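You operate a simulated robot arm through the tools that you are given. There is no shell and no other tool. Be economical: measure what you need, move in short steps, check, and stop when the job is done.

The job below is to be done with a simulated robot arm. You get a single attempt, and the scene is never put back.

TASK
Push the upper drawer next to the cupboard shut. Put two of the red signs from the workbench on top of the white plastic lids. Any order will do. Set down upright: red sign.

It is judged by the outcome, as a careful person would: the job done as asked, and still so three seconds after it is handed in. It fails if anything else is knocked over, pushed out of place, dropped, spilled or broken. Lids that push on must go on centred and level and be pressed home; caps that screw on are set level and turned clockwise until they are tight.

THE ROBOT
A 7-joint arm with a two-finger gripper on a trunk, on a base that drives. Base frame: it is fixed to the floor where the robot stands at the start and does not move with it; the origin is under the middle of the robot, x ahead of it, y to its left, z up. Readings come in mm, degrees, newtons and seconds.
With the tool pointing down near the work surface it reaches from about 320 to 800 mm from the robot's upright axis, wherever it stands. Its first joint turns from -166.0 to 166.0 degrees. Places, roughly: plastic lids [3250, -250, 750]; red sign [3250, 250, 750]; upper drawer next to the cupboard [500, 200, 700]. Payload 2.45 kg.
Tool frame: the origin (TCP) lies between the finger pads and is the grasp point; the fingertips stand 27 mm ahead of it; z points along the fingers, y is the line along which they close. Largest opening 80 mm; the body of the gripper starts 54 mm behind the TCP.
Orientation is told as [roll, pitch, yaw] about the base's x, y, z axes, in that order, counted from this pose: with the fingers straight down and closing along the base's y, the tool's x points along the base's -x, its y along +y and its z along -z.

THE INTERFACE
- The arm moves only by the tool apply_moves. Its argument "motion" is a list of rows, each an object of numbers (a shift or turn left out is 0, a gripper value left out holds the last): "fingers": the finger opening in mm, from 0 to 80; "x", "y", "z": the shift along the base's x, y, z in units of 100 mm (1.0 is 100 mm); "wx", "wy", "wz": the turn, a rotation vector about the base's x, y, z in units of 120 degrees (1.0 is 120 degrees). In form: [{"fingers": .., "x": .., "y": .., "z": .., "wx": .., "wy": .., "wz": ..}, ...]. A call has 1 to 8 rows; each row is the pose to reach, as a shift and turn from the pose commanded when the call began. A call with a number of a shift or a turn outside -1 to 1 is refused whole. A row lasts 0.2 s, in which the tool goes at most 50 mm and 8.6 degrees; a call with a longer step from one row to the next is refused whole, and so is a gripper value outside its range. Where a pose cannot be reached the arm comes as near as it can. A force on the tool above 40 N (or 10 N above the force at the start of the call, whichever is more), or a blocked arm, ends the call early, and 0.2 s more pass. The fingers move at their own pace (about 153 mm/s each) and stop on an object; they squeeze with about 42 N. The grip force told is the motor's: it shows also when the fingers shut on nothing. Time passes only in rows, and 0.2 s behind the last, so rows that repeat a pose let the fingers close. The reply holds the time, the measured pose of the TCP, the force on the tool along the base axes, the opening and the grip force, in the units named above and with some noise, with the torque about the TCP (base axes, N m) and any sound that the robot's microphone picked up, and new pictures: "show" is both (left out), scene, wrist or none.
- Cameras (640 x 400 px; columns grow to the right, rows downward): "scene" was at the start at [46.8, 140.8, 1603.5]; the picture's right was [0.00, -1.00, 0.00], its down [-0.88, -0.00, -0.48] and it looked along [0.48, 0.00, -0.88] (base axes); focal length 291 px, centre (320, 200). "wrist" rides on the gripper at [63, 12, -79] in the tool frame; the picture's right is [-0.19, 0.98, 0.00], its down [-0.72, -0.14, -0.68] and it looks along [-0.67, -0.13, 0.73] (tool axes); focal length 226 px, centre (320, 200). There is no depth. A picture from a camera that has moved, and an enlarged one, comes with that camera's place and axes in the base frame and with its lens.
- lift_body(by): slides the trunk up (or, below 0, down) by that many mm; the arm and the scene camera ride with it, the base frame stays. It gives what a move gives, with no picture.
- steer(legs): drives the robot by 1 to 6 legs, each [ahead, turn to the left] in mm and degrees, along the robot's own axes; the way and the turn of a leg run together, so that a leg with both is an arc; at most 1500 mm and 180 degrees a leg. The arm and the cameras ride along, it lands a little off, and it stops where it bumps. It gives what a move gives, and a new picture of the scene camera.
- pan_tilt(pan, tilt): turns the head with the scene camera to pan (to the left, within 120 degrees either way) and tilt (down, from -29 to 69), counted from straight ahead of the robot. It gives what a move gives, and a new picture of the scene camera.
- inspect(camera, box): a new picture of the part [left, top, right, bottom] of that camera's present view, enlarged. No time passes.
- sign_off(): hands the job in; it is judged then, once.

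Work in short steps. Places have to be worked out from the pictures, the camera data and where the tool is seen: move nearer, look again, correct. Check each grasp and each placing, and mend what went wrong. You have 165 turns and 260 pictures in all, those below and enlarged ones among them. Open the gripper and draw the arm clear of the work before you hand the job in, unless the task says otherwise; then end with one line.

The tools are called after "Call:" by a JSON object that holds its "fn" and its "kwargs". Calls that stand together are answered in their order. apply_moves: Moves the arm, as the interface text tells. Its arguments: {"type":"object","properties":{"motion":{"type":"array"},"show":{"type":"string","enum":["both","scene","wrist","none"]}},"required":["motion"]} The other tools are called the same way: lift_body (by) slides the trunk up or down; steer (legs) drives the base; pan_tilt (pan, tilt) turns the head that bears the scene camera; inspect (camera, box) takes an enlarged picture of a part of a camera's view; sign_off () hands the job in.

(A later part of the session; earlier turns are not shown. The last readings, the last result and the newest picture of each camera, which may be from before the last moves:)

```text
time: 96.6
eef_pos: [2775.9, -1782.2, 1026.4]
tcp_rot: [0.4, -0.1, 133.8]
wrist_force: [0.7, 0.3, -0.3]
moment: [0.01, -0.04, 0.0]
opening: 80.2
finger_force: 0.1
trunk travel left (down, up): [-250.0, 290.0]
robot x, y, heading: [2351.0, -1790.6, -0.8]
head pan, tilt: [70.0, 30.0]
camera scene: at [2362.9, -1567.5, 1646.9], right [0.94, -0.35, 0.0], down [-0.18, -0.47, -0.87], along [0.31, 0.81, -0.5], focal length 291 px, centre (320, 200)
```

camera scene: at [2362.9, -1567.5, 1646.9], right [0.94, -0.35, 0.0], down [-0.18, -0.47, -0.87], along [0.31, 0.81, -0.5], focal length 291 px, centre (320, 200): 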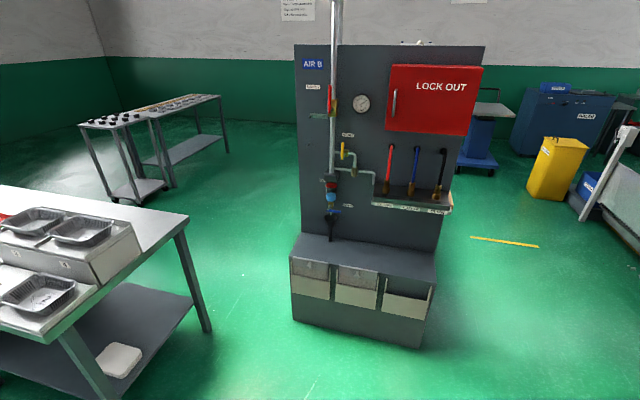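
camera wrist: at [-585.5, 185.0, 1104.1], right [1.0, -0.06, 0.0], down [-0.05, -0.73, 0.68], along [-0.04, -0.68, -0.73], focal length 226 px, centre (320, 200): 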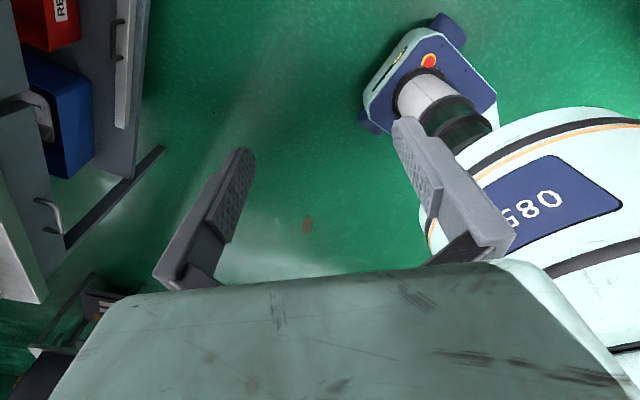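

The right side of the panel is wide open. I drive around there and look at the bench from behind the panel.

Call:
{"fn": "steer", "kwargs": {"legs": [[0, 13], [1350, 0], [0, 55]]}}

Call:
{"fn": "pan_tilt", "kwargs": {"pan": 25, "tilt": 30}}

```text
time: 106.5
eef_pos: [3781.0, -1115.9, 1025.2]
tcp_rot: [0.3, 0.0, -159.1]
wrist_force: [0.8, 0.2, 0.3]
moment: [-0.03, 0.02, 0.03]
opening: 80.2
finger_force: 0.0
trunk travel left (down, up): [-250.0, 290.0]
robot x, y, heading: [3627.0, -1515.4, 66.2]
head pan, tilt: [70.0, 30.0]
camera scene: at [3422.7, -1413.1, 1646.9], right [0.69, 0.72, 0.0], down [0.36, -0.34, -0.87], along [-0.63, 0.6, -0.5], focal length 291 px, centre (320, 200)
```

scene: 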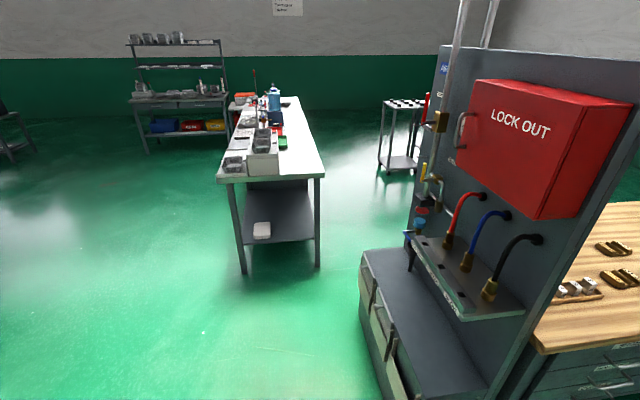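

```text
time: 107.7
eef_pos: [3780.6, -1115.7, 1025.8]
tcp_rot: [0.3, -0.2, -159.1]
wrist_force: [0.5, -0.2, -0.1]
moment: [0.0, 0.01, 0.0]
opening: 80.0
finger_force: 0.1
trunk travel left (down, up): [-250.0, 290.0]
robot x, y, heading: [3621.4, -1513.5, 66.5]
head pan, tilt: [25.0, 30.0]
camera scene: at [3486.0, -1385.0, 1646.9], right [1.0, 0.03, 0.0], down [0.01, -0.5, -0.87], along [-0.02, 0.87, -0.5], focal length 291 px, centre (320, 200)
```

scene: 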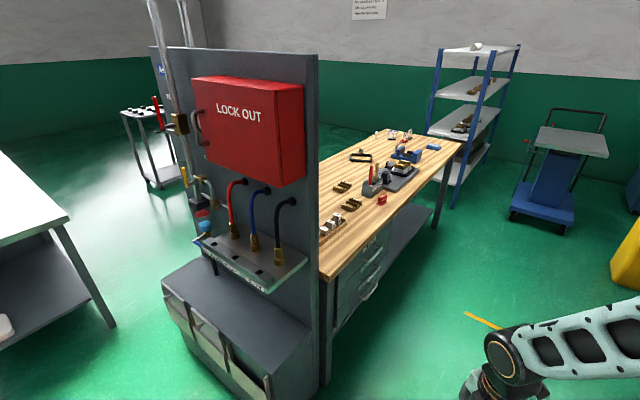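

From here the bench's drawer side is open and well reachable. I zoom in on the items.

Call:
{"fn": "inspect", "kwargs": {"camera": "scene", "box": [310, 120, 470, 250]}}

```text
3.08 times, centred on (390, 185) of scene
camera zoom: at [3486.0, -1385.0, 1646.9], right [1.0, 0.03, 0.0], down [0.01, -0.5, -0.87], along [-0.02, 0.87, -0.5], focal length 895 px, centre (105, 246)
```

zoom: 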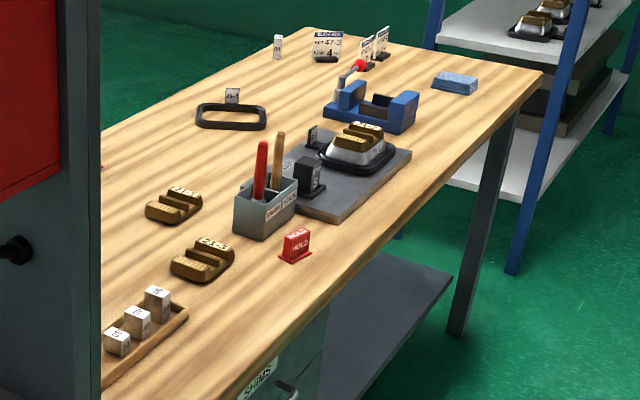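

The red HOLD sign stands near this edge at about (3830,190). I drive to a stance beside this edge and face the bench.

Call:
{"fn": "steer", "kwargs": {"legs": [[0, 4.5], [1275, 0], [0, 74]]}}

Call:
{"fn": "pan_tilt", "kwargs": {"pan": 0, "tilt": 50}}

Call:
{"fn": "pan_tilt", "kwargs": {"pan": 35, "tilt": 45}}

```text
time: 117.8
eef_pos: [3681.7, -91.5, 1026.5]
tcp_rot: [0.3, -0.1, -80.5]
wrist_force: [0.8, -0.6, -1.0]
moment: [0.02, -0.03, 0.01]
opening: 80.0
finger_force: 0.1
trunk travel left (down, up): [-250.0, 290.0]
robot x, y, heading: [4042.6, -326.4, 144.9]
head pan, tilt: [25.0, 30.0]
camera scene: at [3888.8, -434.3, 1646.9], right [0.17, 0.99, 0.0], down [0.49, -0.09, -0.87], along [-0.85, 0.15, -0.5], focal length 291 px, centre (320, 200)
```

scene: 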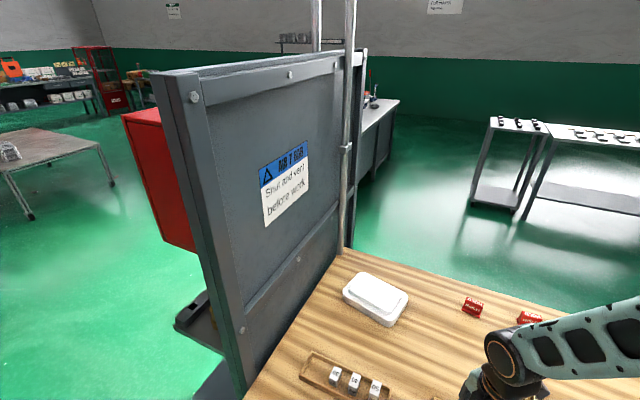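

```text
time: 118.7
eef_pos: [3681.4, -91.1, 1026.3]
tcp_rot: [0.3, -0.1, -80.4]
wrist_force: [-0.7, 0.6, 0.2]
moment: [-0.02, -0.03, -0.01]
opening: 79.8
finger_force: 0.1
trunk travel left (down, up): [-250.0, 290.0]
robot x, y, heading: [4041.9, -321.9, 145.0]
head pan, tilt: [0.0, 50.0]
camera scene: at [3914.7, -405.8, 1617.4], right [0.57, 0.82, 0.0], down [0.63, -0.44, -0.64], along [-0.53, 0.37, -0.77], focal length 291 px, centre (320, 200)
```

scene: 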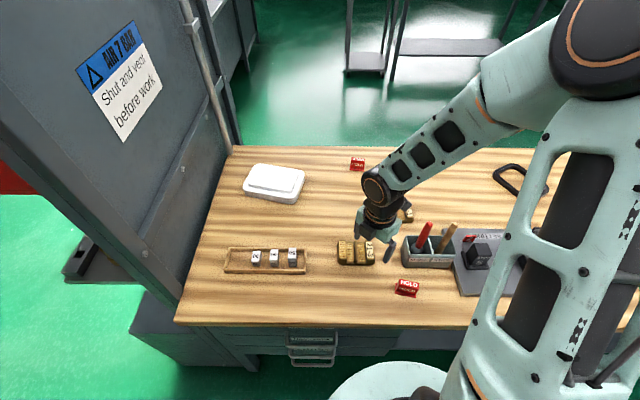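

```text
time: 119.7
eef_pos: [3682.6, -91.6, 1026.8]
tcp_rot: [0.2, 0.0, -80.5]
wrist_force: [0.2, -1.2, 0.4]
moment: [0.0, 0.0, 0.02]
opening: 80.1
finger_force: 0.0
trunk travel left (down, up): [-250.0, 290.0]
robot x, y, heading: [4041.2, -323.1, 145.1]
head pan, tilt: [35.0, 45.0]
camera scene: at [3896.6, -449.9, 1624.3], right [0.0, 1.0, 0.0], down [0.71, 0.0, -0.71], along [-0.71, 0.0, -0.71], focal length 291 px, centre (320, 200)
```

scene: 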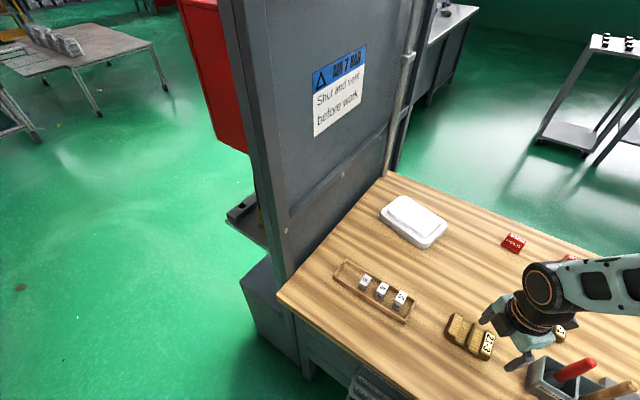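

The bench top is about z 850; red signs stand at about (3783,-30), (3332,170) and (3403,323), the white lids at (3243,-137). I zoom on the near sign and on the lids.

Call:
{"fn": "pan_tilt", "kwargs": {"pan": 0, "tilt": 55}}

Call:
{"fn": "inspect", "kwargs": {"camera": "scene", "box": [220, 100, 320, 170]}}

Call:
{"fn": "inspect", "kwargs": {"camera": "scene", "box": [360, 210, 460, 280]}}

Call:
{"fn": "apply_moves", "kwargs": {"motion": [{"wz": -0.07}, {"wz": -0.14}, {"wz": -0.21}, {"wz": -0.28}, {"wz": -0.35}, {"wz": -0.42}, {"wz": -0.49}, {"wz": -0.56}], "show": "none"}}

Call:
{"fn": "apply_moves", "kwargs": {"motion": [{"wz": -0.07}, {"wz": -0.14}, {"wz": -0.21}, {"wz": -0.28}, {"wz": -0.35}, {"wz": -0.42}, {"wz": -0.49}, {"wz": -0.557}], "show": "wrist"}}

```text
time: 120.7
eef_pos: [3681.9, -90.6, 1026.8]
tcp_rot: [0.3, -0.1, -80.5]
wrist_force: [0.0, 0.5, -0.5]
moment: [0.0, -0.05, 0.02]
opening: 79.9
finger_force: 0.0
trunk travel left (down, up): [-250.0, 290.0]
robot x, y, heading: [4041.7, -324.0, 145.2]
head pan, tilt: [0.0, 55.0]
camera scene: at [3918.7, -408.6, 1610.9], right [0.57, 0.82, 0.0], down [0.67, -0.47, -0.57], along [-0.47, 0.33, -0.82], focal length 291 px, centre (320, 200)
```

scene: 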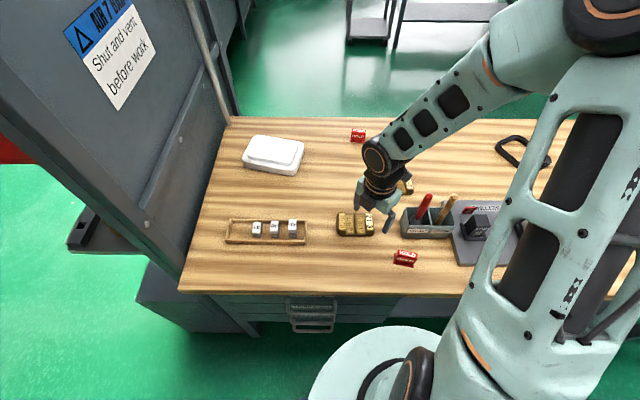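

```text
5.71 times, centred on (270, 135) of scene
camera zoom: at [3918.7, -408.6, 1610.9], right [0.57, 0.82, 0.0], down [0.67, -0.47, -0.57], along [-0.47, 0.33, -0.82], focal length 1662 px, centre (606, 571)
```

zoom: 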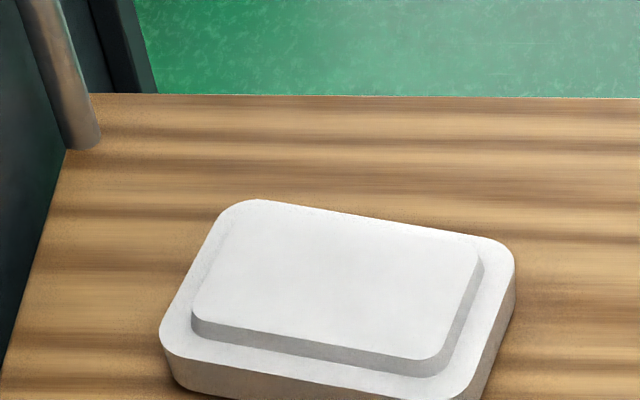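

```text
5.71 times, centred on (410, 245) of scene
camera zoom: at [3918.7, -408.6, 1610.9], right [0.57, 0.82, 0.0], down [0.67, -0.47, -0.57], along [-0.47, 0.33, -0.82], focal length 1662 px, centre (-194, -57)
```

zoom: 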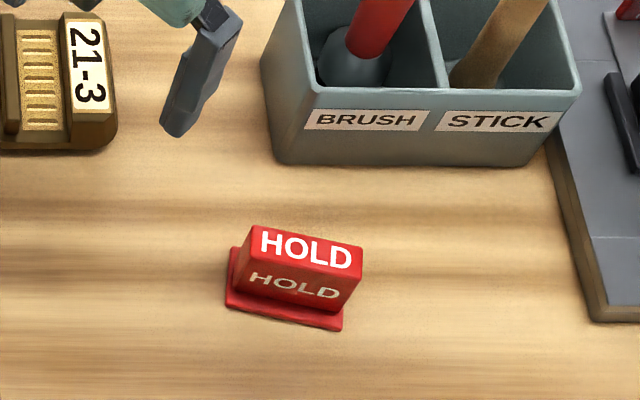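

```text
time: 122.5
eef_pos: [3681.3, -91.2, 1024.5]
tcp_rot: [0.3, -0.1, -147.9]
wrist_force: [0.0, -0.2, 0.3]
moment: [0.01, -0.02, -0.01]
opening: 79.9
finger_force: 0.0
trunk travel left (down, up): [-250.0, 290.0]
robot x, y, heading: [4038.2, -326.4, 145.1]
head pan, tilt: [0.0, 55.0]
```

```text
time: 124.3
eef_pos: [3681.2, -91.4, 1026.9]
tcp_rot: [0.3, -0.1, 145.3]
wrist_force: [0.7, -0.2, 0.9]
moment: [-0.01, -0.04, -0.02]
opening: 80.1
finger_force: 0.1
trunk travel left (down, up): [-250.0, 290.0]
robot x, y, heading: [4043.2, -324.8, 145.0]
head pan, tilt: [0.0, 55.0]
camera wrist: at [3727.5, -136.4, 1104.3], right [-0.72, -0.7, 0.0], down [-0.51, 0.53, 0.68], along [-0.48, 0.49, -0.73], focal length 226 px, centre (320, 200)
```

wrist: 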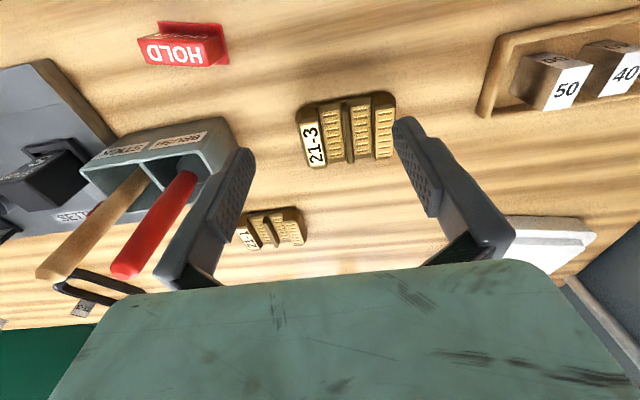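

The sign's width axis points at about 42°, centre near (3790,-20). I yaw the tool to 42° so the fingers close front-to-back, and move over it, staying clear of the brush handles.

Call:
{"fn": "apply_moves", "kwargs": {"motion": [{"wz": -0.07, "z": 0.2}, {"wz": -0.14, "z": 0.4, "x": 0.1}, {"wz": -0.21, "z": 0.4, "x": 0.3, "y": 0.05}, {"wz": -0.28, "z": 0.4, "x": 0.5, "y": 0.1}, {"wz": -0.35, "z": 0.4, "x": 0.7, "y": 0.2}, {"wz": -0.42, "z": 0.4, "x": 0.9, "y": 0.3}, {"wz": -0.49, "z": 0.4, "x": 1, "y": 0.45}, {"wz": -0.56, "z": 0.4, "x": 1, "y": 0.6}], "show": "none"}}

Call:
{"fn": "apply_moves", "kwargs": {"motion": [{"wz": -0.07, "x": 0.05}, {"wz": -0.14, "x": 0.1}, {"wz": -0.21, "x": 0.1, "y": 0.05}, {"wz": -0.28, "x": 0.1, "y": 0.1}, {"wz": -0.3, "x": 0.1, "y": 0.1, "fingers": 56}, {"wz": -0.3, "x": 0.1, "y": 0.1, "z": -0.4}], "show": "both"}}

```text
time: 126.1
eef_pos: [3782.8, -29.7, 1067.9]
tcp_rot: [0.2, -0.1, 78.0]
wrist_force: [0.3, -0.1, 0.0]
moment: [0.02, 0.01, 0.04]
opening: 80.0
finger_force: 0.0
trunk travel left (down, up): [-250.0, 290.0]
robot x, y, heading: [4041.2, -322.1, 145.1]
head pan, tilt: [0.0, 55.0]
```

```text
time: 127.5
eef_pos: [3789.3, -19.4, 1023.4]
tcp_rot: [0.2, -0.1, 42.2]
wrist_force: [0.1, 0.5, 0.2]
moment: [-0.01, -0.01, -0.03]
opening: 55.7
finger_force: 0.1
trunk travel left (down, up): [-250.0, 290.0]
robot x, y, heading: [4041.7, -319.9, 145.0]
head pan, tilt: [0.0, 55.0]
camera scene: at [3918.5, -407.9, 1610.8], right [0.57, 0.82, 0.0], down [0.67, -0.47, -0.57], along [-0.47, 0.33, -0.82], focal length 291 px, centre (320, 200)
camera wrist: at [3734.3, -51.7, 1101.2], right [-0.52, 0.86, 0.0], down [0.63, 0.38, 0.68], along [0.58, 0.35, -0.73], focal length 226 px, centre (320, 200)
```

scene: 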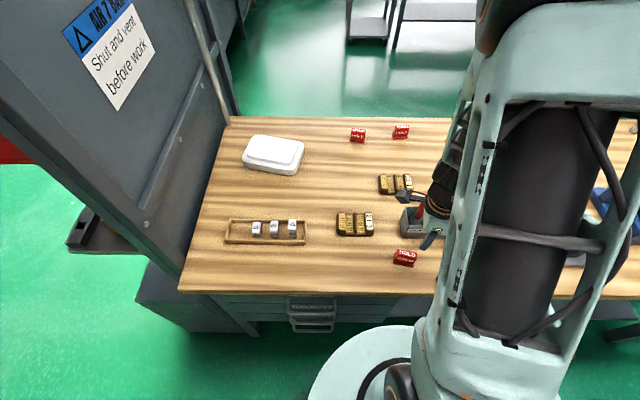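
wrist: 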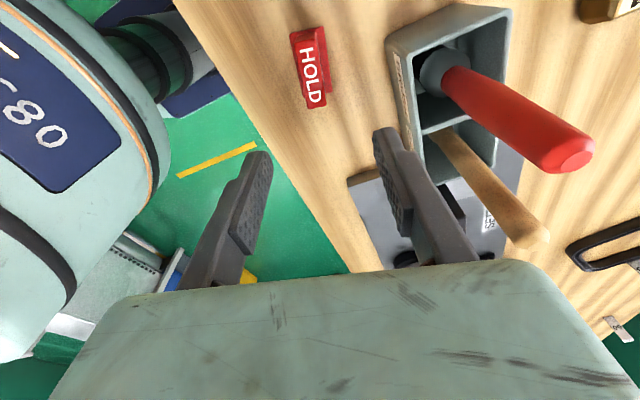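

In the wrist view the sign is slightly off to (3780,-32). I shift and lower by 60 mm to look again.

Call:
{"fn": "apply_moves", "kwargs": {"motion": [{"x": -0.09, "y": -0.12, "z": -0.2}, {"x": -0.09, "y": -0.12, "z": -0.6}], "show": "wrist"}}

Call:
{"fn": "inspect", "kwargs": {"camera": "scene", "box": [360, 200, 480, 284]}}

```text
time: 128.1
eef_pos: [3782.5, -30.7, 963.0]
tcp_rot: [0.2, -0.1, 42.2]
wrist_force: [-0.6, -0.8, 0.4]
moment: [-0.02, -0.01, -0.02]
opening: 56.2
finger_force: 0.0
trunk travel left (down, up): [-250.0, 290.0]
robot x, y, heading: [4041.8, -324.0, 144.9]
head pan, tilt: [0.0, 55.0]
camera wrist: at [3728.0, -63.3, 1041.2], right [-0.52, 0.86, 0.0], down [0.63, 0.38, 0.68], along [0.58, 0.35, -0.73], focal length 226 px, centre (320, 200)
```

wrist: 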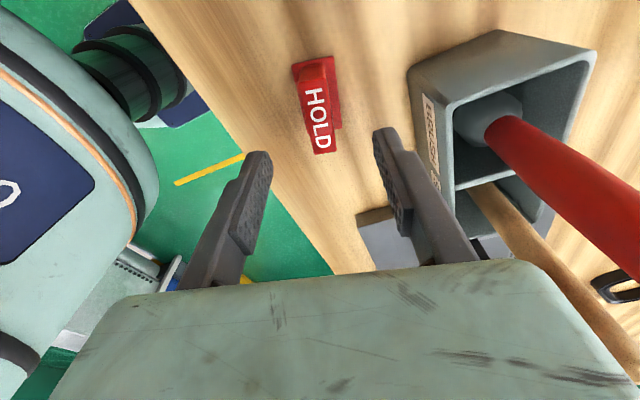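

```text
4.76 times, centred on (420, 242) of scene
camera zoom: at [3918.1, -407.3, 1610.8], right [0.57, 0.82, 0.0], down [0.67, -0.47, -0.57], along [-0.47, 0.33, -0.82], focal length 1385 px, centre (-156, 0)
```

zoom: 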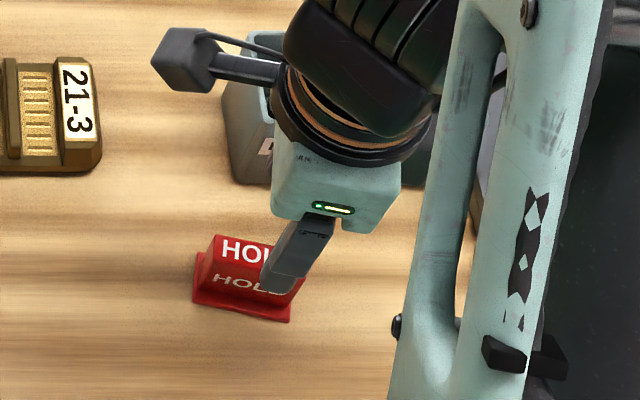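

Parallax puts the sign's top at (3780,-33, 904), axis 45°. I correct yaw by 3° and go down to TCP z≈904.

Call:
{"fn": "apply_moves", "kwargs": {"motion": [{"y": -0.02, "z": -0.2, "wz": 0.025}, {"y": -0.02, "z": -0.4, "wz": 0.025}, {"y": -0.02, "z": -0.58, "wz": 0.025}], "show": "wrist"}}

Call:
{"fn": "inspect", "kwargs": {"camera": "scene", "box": [360, 200, 480, 284]}}

```text
time: 128.9
eef_pos: [3783.1, -31.9, 906.9]
tcp_rot: [0.3, -0.3, 45.2]
wrist_force: [0.7, 0.2, 1.2]
moment: [0.0, -0.02, 0.0]
opening: 56.1
finger_force: 0.0
trunk travel left (down, up): [-250.0, 290.0]
robot x, y, heading: [4039.5, -325.2, 145.0]
head pan, tilt: [0.0, 55.0]
camera wrist: at [3729.8, -69.3, 985.5], right [-0.56, 0.83, 0.0], down [0.61, 0.41, 0.68], along [0.56, 0.39, -0.73], focal length 226 px, centre (320, 200)
```

wrist: 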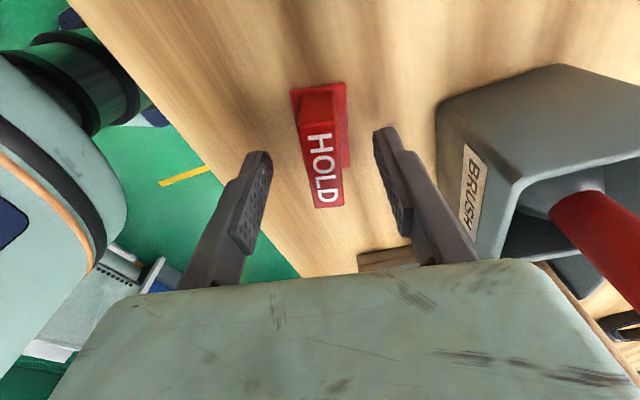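

```text
4.76 times, centred on (420, 242) of scene
camera zoom: at [3918.9, -408.7, 1610.9], right [0.57, 0.82, 0.0], down [0.67, -0.47, -0.57], along [-0.47, 0.33, -0.82], focal length 1385 px, centre (-156, 0)
```

zoom: 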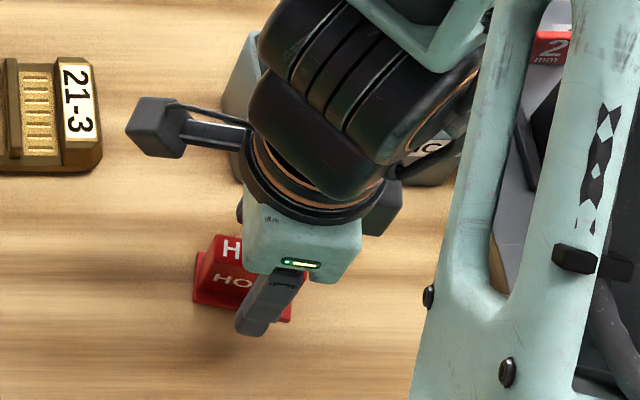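

Now the top reads z≈891, well between the fingers. I lower 16 mm more, then close.

Call:
{"fn": "apply_moves", "kwargs": {"motion": [{"y": 0.03, "z": -0.1}, {"y": 0.03, "z": -0.16}], "show": "wrist"}}

```text
time: 129.5
eef_pos: [3782.3, -31.1, 891.2]
tcp_rot: [0.1, 0.0, 45.3]
wrist_force: [-0.1, 0.3, -0.1]
moment: [0.0, 0.02, 0.0]
opening: 56.0
finger_force: 0.1
trunk travel left (down, up): [-250.0, 290.0]
robot x, y, heading: [4042.7, -324.4, 145.0]
head pan, tilt: [0.0, 55.0]
camera wrist: at [3729.3, -65.9, 969.4], right [-0.56, 0.83, 0.0], down [0.61, 0.41, 0.68], along [0.56, 0.39, -0.73], focal length 226 px, centre (320, 200)
```

wrist: 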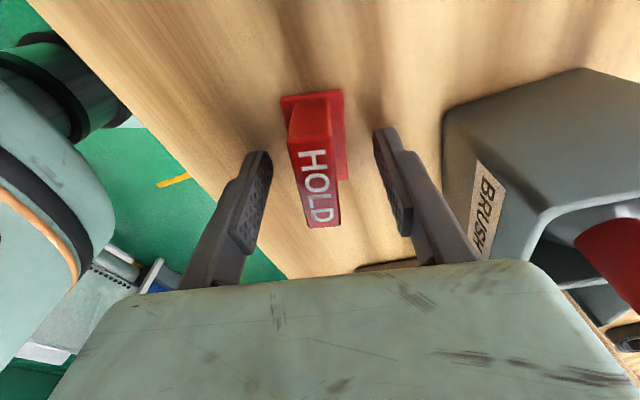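

The label sits at the grasp point. I close the fingers.

Call:
{"fn": "apply_moves", "kwargs": {"motion": [{"fingers": 30}, {"fingers": 0}, {"fingers": 0}, {"fingers": 0}], "show": "wrist"}}

```text
time: 130.5
eef_pos: [3781.9, -30.7, 891.7]
tcp_rot: [0.2, -0.1, 45.2]
wrist_force: [0.3, 0.3, 0.3]
moment: [0.0, -0.02, -0.02]
opening: 16.6
finger_force: 41.6
trunk travel left (down, up): [-250.0, 290.0]
robot x, y, heading: [4041.6, -326.8, 144.9]
head pan, tilt: [0.0, 55.0]
camera wrist: at [3729.4, -66.2, 969.7], right [-0.56, 0.83, 0.0], down [0.61, 0.41, 0.68], along [0.56, 0.39, -0.73], focal length 226 px, centre (320, 200)
```

wrist: 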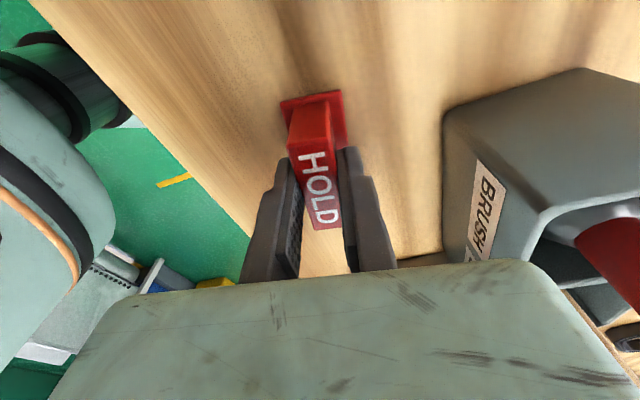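

Gripped with 16.6 mm. I lift and check.

Call:
{"fn": "apply_moves", "kwargs": {"motion": [{"z": 0.15}, {"z": 0.4}, {"z": 0.8}, {"z": 1}], "show": "both"}}

```text
time: 131.5
eef_pos: [3783.1, -33.2, 991.5]
tcp_rot: [0.2, -0.1, 45.1]
wrist_force: [0.0, -0.3, -0.5]
moment: [0.01, -0.03, 0.0]
opening: 16.7
finger_force: 42.3
trunk travel left (down, up): [-250.0, 290.0]
robot x, y, heading: [4040.2, -321.3, 145.2]
head pan, tilt: [0.0, 55.0]
camera scene: at [3919.0, -409.0, 1610.9], right [0.57, 0.82, 0.0], down [0.67, -0.47, -0.57], along [-0.47, 0.33, -0.82], focal length 291 px, centre (320, 200)
camera wrist: at [3729.4, -67.5, 1069.8], right [-0.56, 0.83, 0.0], down [0.61, 0.41, 0.68], along [0.56, 0.38, -0.73], focal length 226 px, centre (320, 200)
```

scene: 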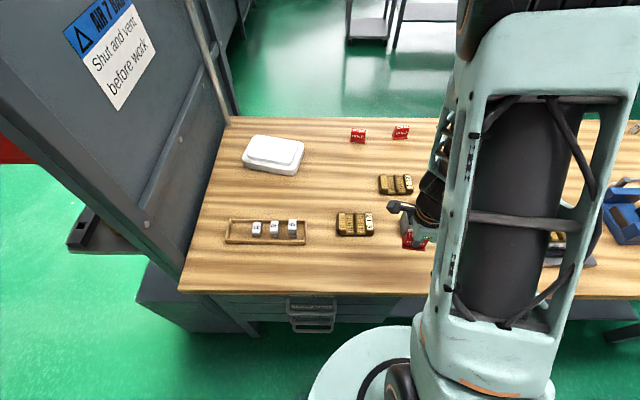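
wrist: 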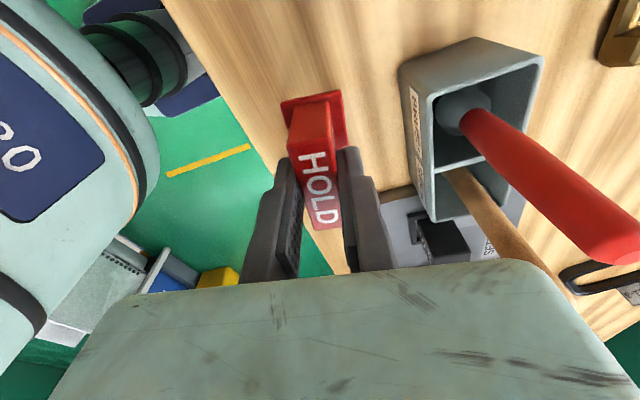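

Held well. I rise above the brush handles, swing toward the lids' side, then drive 80 mm nearer.

Call:
{"fn": "apply_moves", "kwargs": {"motion": [{"z": 0.4}, {"z": 0.8}, {"z": 1, "x": -0.2, "y": -0.1}, {"z": 1, "x": -0.5, "y": -0.3}, {"z": 1, "x": -0.8, "y": -0.5}, {"z": 1, "x": -1, "y": -0.7}], "show": "none"}}

Call:
{"fn": "steer", "kwargs": {"legs": [[80, 0]]}}

```text
time: 132.9
eef_pos: [3681.6, -99.1, 1090.8]
tcp_rot: [0.2, -0.1, 45.2]
wrist_force: [-0.4, 0.2, -0.7]
moment: [-0.01, -0.01, 0.01]
opening: 16.7
finger_force: 41.9
trunk travel left (down, up): [-250.0, 290.0]
robot x, y, heading: [4038.9, -321.3, 144.8]
head pan, tilt: [0.0, 55.0]
```

```text
time: 134.0
eef_pos: [3617.5, -51.6, 1090.6]
tcp_rot: [0.2, -0.2, 45.0]
wrist_force: [-1.0, 0.7, 0.0]
moment: [-0.03, -0.03, 0.01]
opening: 16.6
finger_force: 41.6
trunk travel left (down, up): [-250.0, 290.0]
robot x, y, heading: [3974.0, -278.2, 145.0]
head pan, tilt: [0.0, 55.0]
camera scene: at [3851.6, -361.3, 1610.8], right [0.58, 0.82, 0.0], down [0.67, -0.47, -0.57], along [-0.47, 0.33, -0.82], focal length 291 px, centre (320, 200)
```

scene: 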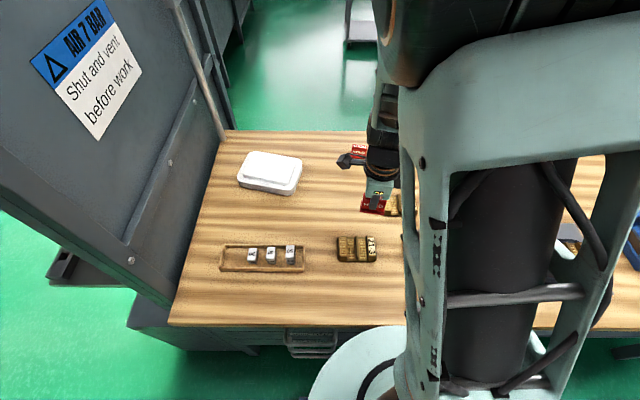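

No bump. I carry the sign at height toward the lids, aiming above (3209,-158).

Call:
{"fn": "apply_moves", "kwargs": {"motion": [{"x": -0.33, "y": -0.09}, {"x": -0.66, "y": -0.18}, {"x": -1, "y": -0.26}], "show": "none"}}

Call:
{"fn": "apply_moves", "kwargs": {"motion": [{"x": -0.33, "y": -0.09}, {"x": -0.66, "y": -0.18}, {"x": -1, "y": -0.26}], "show": "none"}}

Call:
{"fn": "apply_moves", "kwargs": {"motion": [{"x": -0.33, "y": -0.09}, {"x": -0.66, "y": -0.18}, {"x": -1, "y": -0.26}], "show": "none"}}

Call:
{"fn": "apply_moves", "kwargs": {"motion": [{"x": -0.33, "y": -0.09}, {"x": -0.66, "y": -0.18}, {"x": -0.8, "y": -0.22}], "show": "both"}}

```text
time: 134.8
eef_pos: [3517.7, -79.2, 1092.4]
tcp_rot: [0.2, -0.2, 45.1]
wrist_force: [0.3, -0.5, -0.4]
moment: [0.01, 0.03, 0.03]
opening: 16.8
finger_force: 41.9
trunk travel left (down, up): [-250.0, 290.0]
robot x, y, heading: [3976.3, -277.6, 145.2]
head pan, tilt: [0.0, 55.0]
```

```text
time: 135.6
eef_pos: [3415.3, -104.5, 1092.3]
tcp_rot: [0.2, -0.1, 45.0]
wrist_force: [0.0, 0.2, -0.2]
moment: [0.0, 0.02, -0.01]
opening: 16.7
finger_force: 42.2
trunk travel left (down, up): [-250.0, 290.0]
robot x, y, heading: [3977.7, -276.5, 145.0]
head pan, tilt: [0.0, 55.0]
```

```text
time: 136.4
eef_pos: [3314.9, -129.6, 1091.7]
tcp_rot: [0.3, -0.1, 45.1]
wrist_force: [-0.1, 0.2, -0.1]
moment: [0.03, 0.0, 0.03]
opening: 16.9
finger_force: 41.9
trunk travel left (down, up): [-250.0, 290.0]
robot x, y, heading: [3974.8, -276.8, 145.1]
head pan, tilt: [0.0, 55.0]
```

```text
time: 137.2
eef_pos: [3237.2, -150.3, 1091.2]
tcp_rot: [0.2, -0.1, 45.1]
wrist_force: [-0.2, 0.2, -0.4]
moment: [0.01, -0.02, 0.01]
opening: 16.7
finger_force: 41.8
trunk travel left (down, up): [-250.0, 290.0]
robot x, y, heading: [3975.6, -273.4, 144.9]
head pan, tilt: [0.0, 55.0]
camera scene: at [3852.4, -361.9, 1610.9], right [0.58, 0.82, 0.0], down [0.67, -0.47, -0.57], along [-0.47, 0.33, -0.82], focal length 291 px, centre (320, 200)
camera wrist: at [3184.1, -184.8, 1168.9], right [-0.56, 0.83, 0.0], down [0.61, 0.41, 0.68], along [0.56, 0.38, -0.73], focal length 226 px, centre (320, 200)
```

scene: 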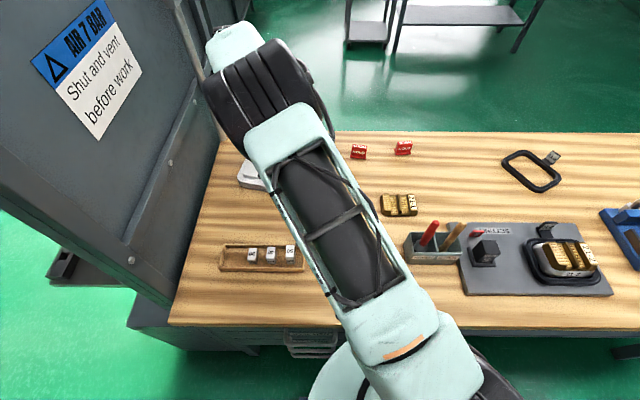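
wrist: 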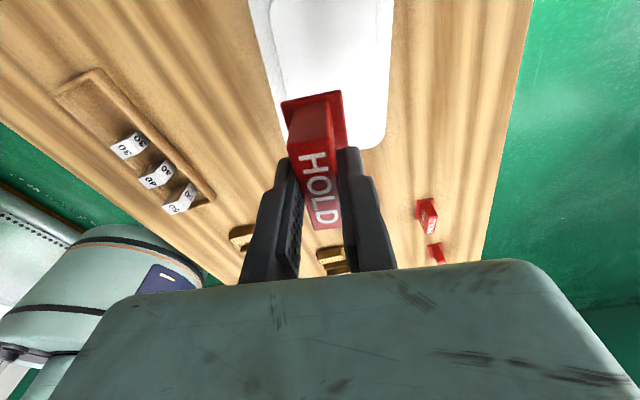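

The lid's centre works out at about (3238,-133), long axis 43–45°. I move over the first spot (3210,-159) and come down to z≈975.

Call:
{"fn": "apply_moves", "kwargs": {"motion": [{"x": -0.14, "y": -0.05, "z": -0.2}, {"x": -0.27, "y": -0.09, "z": -0.55}, {"x": -0.27, "y": -0.09, "z": -0.9}, {"x": -0.27, "y": -0.09, "z": -1}], "show": "both"}}

```text
time: 138.2
eef_pos: [3209.4, -161.4, 989.3]
tcp_rot: [0.3, -0.1, 45.0]
wrist_force: [0.8, -0.2, -1.1]
moment: [0.0, 0.02, -0.01]
opening: 16.8
finger_force: 42.1
trunk travel left (down, up): [-250.0, 290.0]
robot x, y, heading: [3974.6, -281.7, 145.0]
head pan, tilt: [0.0, 55.0]
camera scene: at [3852.1, -362.0, 1610.8], right [0.58, 0.82, 0.0], down [0.67, -0.47, -0.57], along [-0.47, 0.33, -0.82], focal length 291 px, centre (320, 200)
camera wrist: at [3156.6, -197.3, 1068.2], right [-0.56, 0.83, 0.0], down [0.61, 0.41, 0.68], along [0.56, 0.38, -0.73], focal length 226 px, centre (320, 200)
```

scene: 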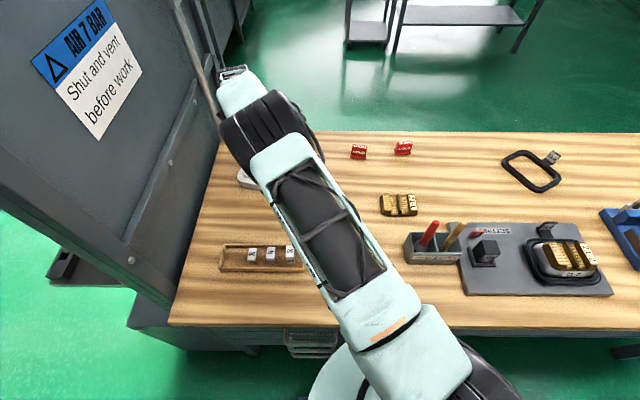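
wrist: 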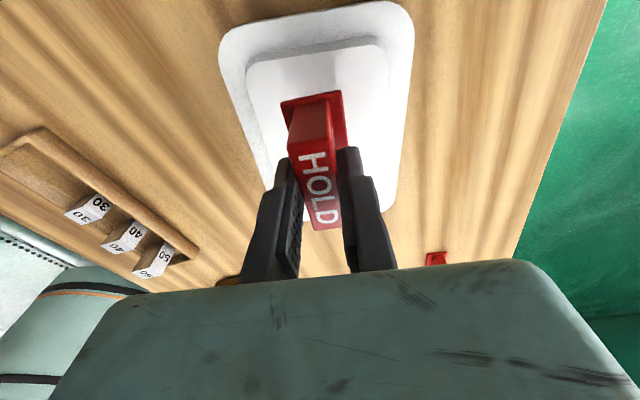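

The spot is good; I shift 4 mm inward and descend in small steps to feel contact.

Call:
{"fn": "apply_moves", "kwargs": {"motion": [{"x": 0.03, "y": 0.03, "z": -0.12}, {"x": 0.03, "y": 0.03, "z": -0.24}, {"x": 0.03, "y": 0.03, "z": -0.32}], "show": "wrist"}}

```text
time: 139.0
eef_pos: [3211.9, -158.2, 957.5]
tcp_rot: [0.2, -0.1, 45.0]
wrist_force: [-0.6, 0.6, -0.7]
moment: [0.03, 0.0, 0.02]
opening: 16.7
finger_force: 41.7
trunk travel left (down, up): [-250.0, 290.0]
robot x, y, heading: [3973.0, -277.1, 144.6]
head pan, tilt: [0.0, 55.0]
camera wrist: at [3158.7, -193.8, 1036.1], right [-0.56, 0.83, 0.0], down [0.61, 0.41, 0.68], along [0.56, 0.38, -0.73], focal length 226 px, centre (320, 200)
```

wrist: 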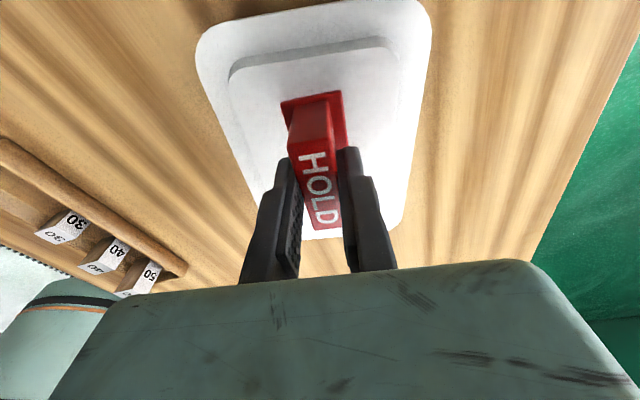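

Still above the lid. I continue down in small steps, watching the force.

Call:
{"fn": "apply_moves", "kwargs": {"motion": [{"z": -0.04}, {"z": -0.08}, {"z": -0.12}], "show": "wrist"}}

```text
time: 139.8
eef_pos: [3214.2, -158.6, 946.4]
tcp_rot: [0.2, 0.0, 45.1]
wrist_force: [-0.1, 0.6, -0.2]
moment: [0.03, -0.02, 0.01]
opening: 16.9
finger_force: 42.3
trunk travel left (down, up): [-250.0, 290.0]
robot x, y, heading: [3976.7, -281.7, 144.6]
head pan, tilt: [0.0, 55.0]
camera wrist: at [3159.9, -194.1, 1024.1], right [-0.56, 0.83, 0.0], down [0.61, 0.41, 0.68], along [0.56, 0.38, -0.73], focal length 226 px, centre (320, 200)
```

wrist: 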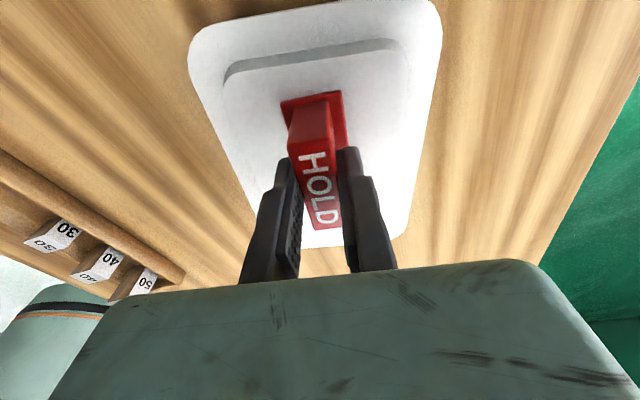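

No contact yet; further down.

Call:
{"fn": "apply_moves", "kwargs": {"motion": [{"z": -0.03}, {"z": -0.06}, {"z": -0.09}], "show": "none"}}

Call:
{"fn": "apply_moves", "kwargs": {"motion": [{"z": -0.02}, {"z": -0.04}, {"z": -0.06}], "show": "wrist"}}

```text
time: 140.6
eef_pos: [3213.8, -159.6, 939.1]
tcp_rot: [0.4, -0.1, 45.0]
wrist_force: [0.1, 0.1, 10.3]
moment: [0.0, -0.13, 0.03]
opening: 16.7
finger_force: 41.7
trunk travel left (down, up): [-250.0, 290.0]
robot x, y, heading: [3975.9, -276.5, 144.6]
head pan, tilt: [0.0, 55.0]
```

```text
time: 141.3
eef_pos: [3209.4, -158.6, 938.0]
tcp_rot: [0.8, 0.3, 45.2]
wrist_force: [-2.3, -0.4, 13.5]
moment: [0.07, -0.23, -0.01]
opening: 16.9
finger_force: 42.2
trunk travel left (down, up): [-250.0, 290.0]
robot x, y, heading: [3973.3, -277.5, 145.1]
head pan, tilt: [0.0, 55.0]
stopped in row 3: the force on the tool passed its limit at 41 N (the readings are from after the stop); the commanded pose is now the measured one
camera wrist: at [3157.8, -193.8, 1017.1], right [-0.56, 0.83, 0.01], down [0.62, 0.41, 0.68], along [0.56, 0.39, -0.74], focal length 226 px, centre (320, 200)
```

wrist: 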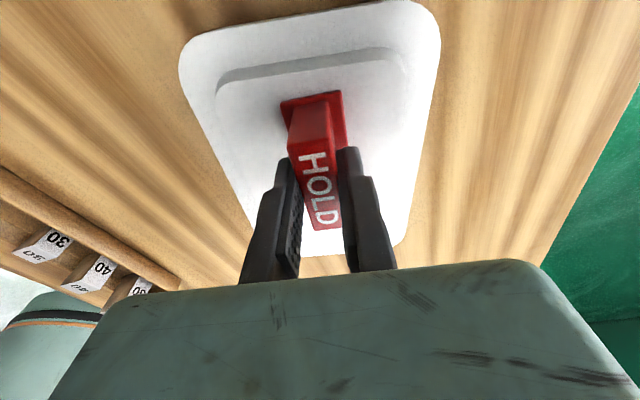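

Contact at z≈938: the sign is seated on the lid. I relieve 1 mm and open.

Call:
{"fn": "apply_moves", "kwargs": {"motion": [{"z": 0.01}, {"z": 0.01, "fingers": 30}, {"z": 0.01, "fingers": 50}, {"z": 0.01, "fingers": 50}], "show": "wrist"}}

Call:
{"fn": "apply_moves", "kwargs": {"motion": [{"z": 0.2}, {"z": 0.6}, {"z": 1}], "show": "wrist"}}

```text
time: 142.3
eef_pos: [3211.6, -159.1, 935.1]
tcp_rot: [0.5, 0.1, 45.1]
wrist_force: [0.4, 0.1, -0.5]
moment: [-0.01, -0.01, 0.01]
opening: 50.0
finger_force: 0.1
trunk travel left (down, up): [-250.0, 290.0]
robot x, y, heading: [3975.0, -279.1, 145.1]
head pan, tilt: [0.0, 55.0]
camera wrist: at [3157.8, -194.1, 1014.1], right [-0.56, 0.83, 0.01], down [0.61, 0.41, 0.68], along [0.56, 0.38, -0.73], focal length 226 px, centre (320, 200)
```

wrist: 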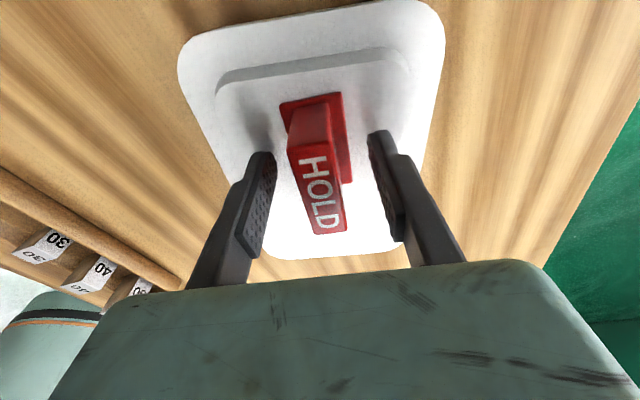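

```text
time: 143.1
eef_pos: [3211.4, -155.1, 1039.3]
tcp_rot: [0.5, 0.1, 45.1]
wrist_force: [-0.7, -0.4, 0.4]
moment: [-0.03, 0.01, -0.02]
opening: 50.0
finger_force: 0.1
trunk travel left (down, up): [-250.0, 290.0]
robot x, y, heading: [3976.0, -276.3, 144.8]
head pan, tilt: [0.0, 55.0]
camera wrist: at [3159.3, -190.9, 1117.4], right [-0.56, 0.83, 0.01], down [0.61, 0.41, 0.68], along [0.56, 0.38, -0.73], focal length 226 px, centre (320, 200)
```

wrist: 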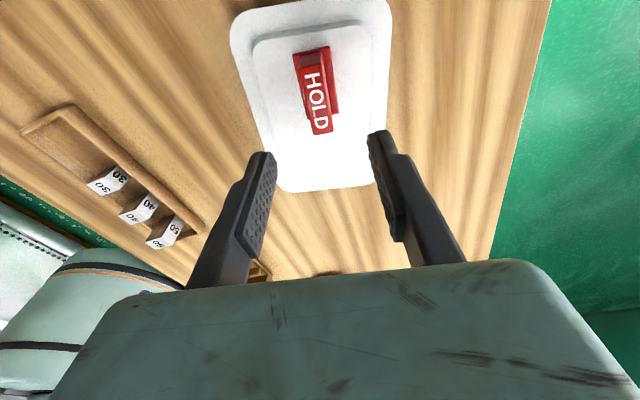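

The first sign stands upright on the lid. Now I go over to the second sign near (3332,168), staying at z≈1040.

Call:
{"fn": "inspect", "kwargs": {"camera": "scene", "box": [330, 120, 430, 190]}}

Call:
{"fn": "apply_moves", "kwargs": {"motion": [{"x": 0.15, "y": 0.4}, {"x": 0.3, "y": 0.75}, {"x": 0.4, "y": 1.0, "fingers": 80}], "show": "none"}}

Call:
{"fn": "apply_moves", "kwargs": {"motion": [{"x": 0.15, "y": 0.4}, {"x": 0.3, "y": 0.75}, {"x": 0.4, "y": 1.0}], "show": "wrist"}}

```text
5.71 times, centred on (380, 155) of scene
camera zoom: at [3852.8, -362.1, 1610.9], right [0.58, 0.82, 0.0], down [0.67, -0.47, -0.57], along [-0.47, 0.33, -0.82], focal length 1662 px, centre (-23, 457)
```

zoom: 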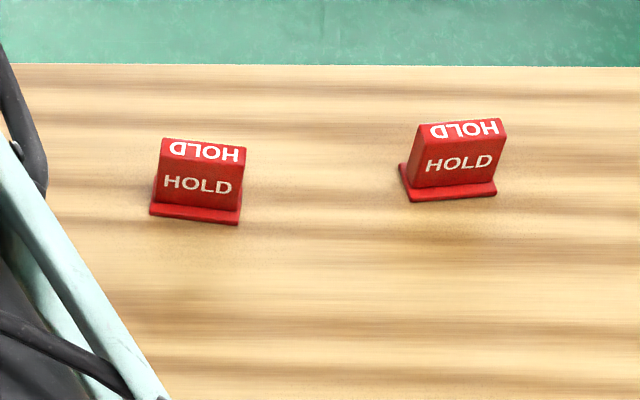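

```text
time: 143.9
eef_pos: [3251.1, -55.1, 1037.3]
tcp_rot: [0.5, 0.1, 45.0]
wrist_force: [-0.7, -0.7, 0.3]
moment: [-0.02, -0.02, 0.04]
opening: 80.1
finger_force: 0.0
trunk travel left (down, up): [-250.0, 290.0]
robot x, y, heading: [3974.5, -277.6, 145.1]
head pan, tilt: [0.0, 55.0]
```

```text
time: 144.7
eef_pos: [3291.0, 41.2, 1038.9]
tcp_rot: [0.5, 0.1, 45.1]
wrist_force: [-0.6, -0.2, 0.1]
moment: [0.01, 0.04, 0.01]
opening: 79.9
finger_force: 0.0
trunk travel left (down, up): [-250.0, 290.0]
robot x, y, heading: [3974.9, -275.8, 144.9]
head pan, tilt: [0.0, 55.0]
camera wrist: at [3239.0, 5.7, 1117.0], right [-0.56, 0.83, 0.01], down [0.61, 0.41, 0.68], along [0.56, 0.38, -0.73], focal length 226 px, centre (320, 200)
```

wrist: 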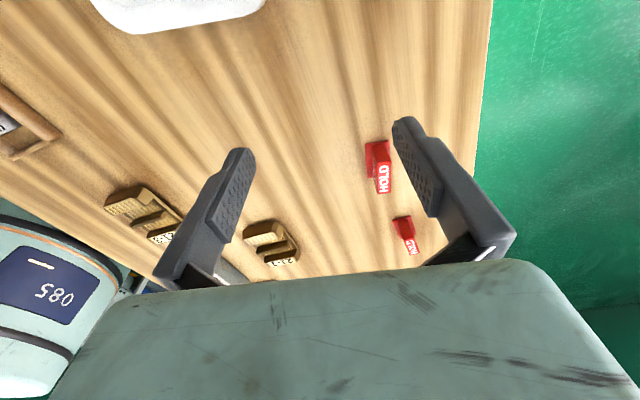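

The sign's axis is ≈46°, top at about (3338,171). I move over it, narrowing the opening.

Call:
{"fn": "apply_moves", "kwargs": {"motion": [{"x": 0.15, "y": 0.4, "fingers": 56}, {"x": 0.3, "y": 0.8}, {"x": 0.36, "y": 1.0}], "show": "none"}}

Call:
{"fn": "apply_moves", "kwargs": {"motion": [{"x": 0.11, "y": 0.29}, {"x": 0.11, "y": 0.29, "z": -0.4}, {"x": 0.11, "y": 0.29, "z": -0.8}], "show": "wrist"}}

```text
time: 145.5
eef_pos: [3326.3, 140.2, 1037.4]
tcp_rot: [0.5, 0.1, 45.0]
wrist_force: [0.0, -0.3, 0.0]
moment: [0.01, 0.0, 0.01]
opening: 56.0
finger_force: 0.1
trunk travel left (down, up): [-250.0, 290.0]
robot x, y, heading: [3974.2, -278.0, 145.2]
head pan, tilt: [0.0, 55.0]
```

```text
time: 146.3
eef_pos: [3335.9, 172.6, 956.3]
tcp_rot: [0.5, 0.1, 45.1]
wrist_force: [-0.5, 0.8, -0.3]
moment: [0.02, -0.04, -0.02]
opening: 55.8
finger_force: 0.0
trunk travel left (down, up): [-250.0, 290.0]
robot x, y, heading: [3977.7, -278.5, 144.8]
head pan, tilt: [0.0, 55.0]
camera wrist: at [3284.0, 137.0, 1034.1], right [-0.56, 0.83, 0.01], down [0.61, 0.41, 0.68], along [0.56, 0.38, -0.73], focal length 226 px, centre (320, 200)
```

wrist: 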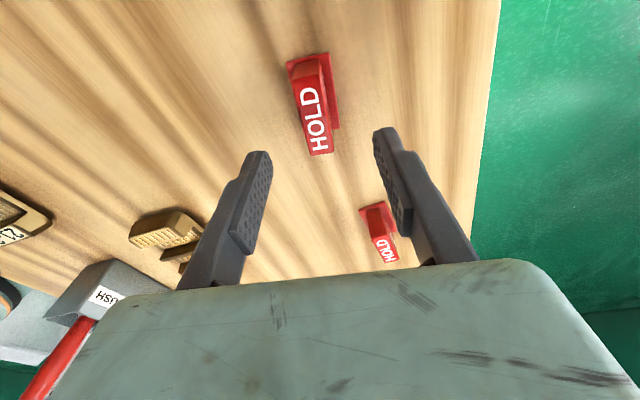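

Aligned within a few mm; I correct 4 mm in y and descend to the grasp height 890.

Call:
{"fn": "apply_moves", "kwargs": {"motion": [{"y": -0.04, "z": -0.25, "wz": 0.015}, {"y": -0.04, "z": -0.45, "wz": 0.015}, {"y": -0.04, "z": -0.65, "wz": 0.015}], "show": "wrist"}}

```text
time: 147.1
eef_pos: [3337.3, 167.7, 889.8]
tcp_rot: [0.5, 0.0, 46.9]
wrist_force: [-0.2, 0.2, 0.8]
moment: [-0.02, -0.03, -0.01]
opening: 56.0
finger_force: 0.0
trunk travel left (down, up): [-250.0, 290.0]
robot x, y, heading: [3975.2, -278.5, 145.2]
head pan, tilt: [0.0, 55.0]
camera wrist: at [3285.4, 130.3, 968.2], right [-0.58, 0.81, 0.01], down [0.6, 0.42, 0.68], along [0.55, 0.4, -0.73], focal length 226 px, centre (320, 200)
```

wrist: 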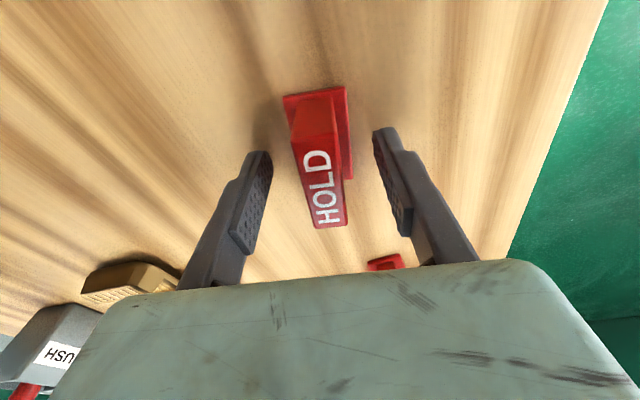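

Same picture as with the first grasp; I close and lift.

Call:
{"fn": "apply_moves", "kwargs": {"motion": [{"fingers": 30}, {"fingers": 0}, {"fingers": 0}, {"fingers": 0}], "show": "none"}}

Call:
{"fn": "apply_moves", "kwargs": {"motion": [{"z": 0.15}, {"z": 0.5}, {"z": 1}], "show": "none"}}

Call:
{"fn": "apply_moves", "kwargs": {"motion": [{"z": 0.3, "wz": -0.015}, {"z": 0.6, "wz": -0.015}], "show": "wrist"}}

```text
time: 148.1
eef_pos: [3337.2, 166.9, 891.0]
tcp_rot: [0.6, 0.2, 47.0]
wrist_force: [0.4, 0.2, 1.1]
moment: [0.01, 0.0, -0.01]
opening: 16.9
finger_force: 41.7
trunk travel left (down, up): [-250.0, 290.0]
robot x, y, heading: [3971.4, -281.3, 144.7]
head pan, tilt: [0.0, 55.0]
```

```text
time: 148.9
eef_pos: [3337.4, 163.4, 992.1]
tcp_rot: [0.5, 0.1, 46.9]
wrist_force: [0.2, -0.1, -0.3]
moment: [0.02, 0.0, -0.01]
opening: 16.5
finger_force: 41.9
trunk travel left (down, up): [-250.0, 290.0]
robot x, y, heading: [3977.0, -276.5, 145.0]
head pan, tilt: [0.0, 55.0]
```

```text
time: 149.5
eef_pos: [3338.4, 166.7, 1051.7]
tcp_rot: [0.5, 0.1, 45.1]
wrist_force: [0.6, 0.3, -0.3]
moment: [0.0, -0.03, 0.01]
opening: 16.8
finger_force: 42.2
trunk travel left (down, up): [-250.0, 290.0]
robot x, y, heading: [3974.9, -276.5, 144.9]
head pan, tilt: [0.0, 55.0]
camera wrist: at [3285.6, 131.4, 1129.9], right [-0.56, 0.83, 0.01], down [0.61, 0.41, 0.68], along [0.56, 0.38, -0.73], focal length 226 px, centre (320, 200)
```

wrist: 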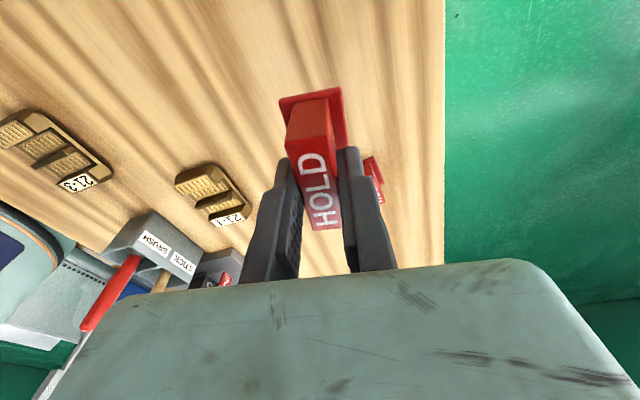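

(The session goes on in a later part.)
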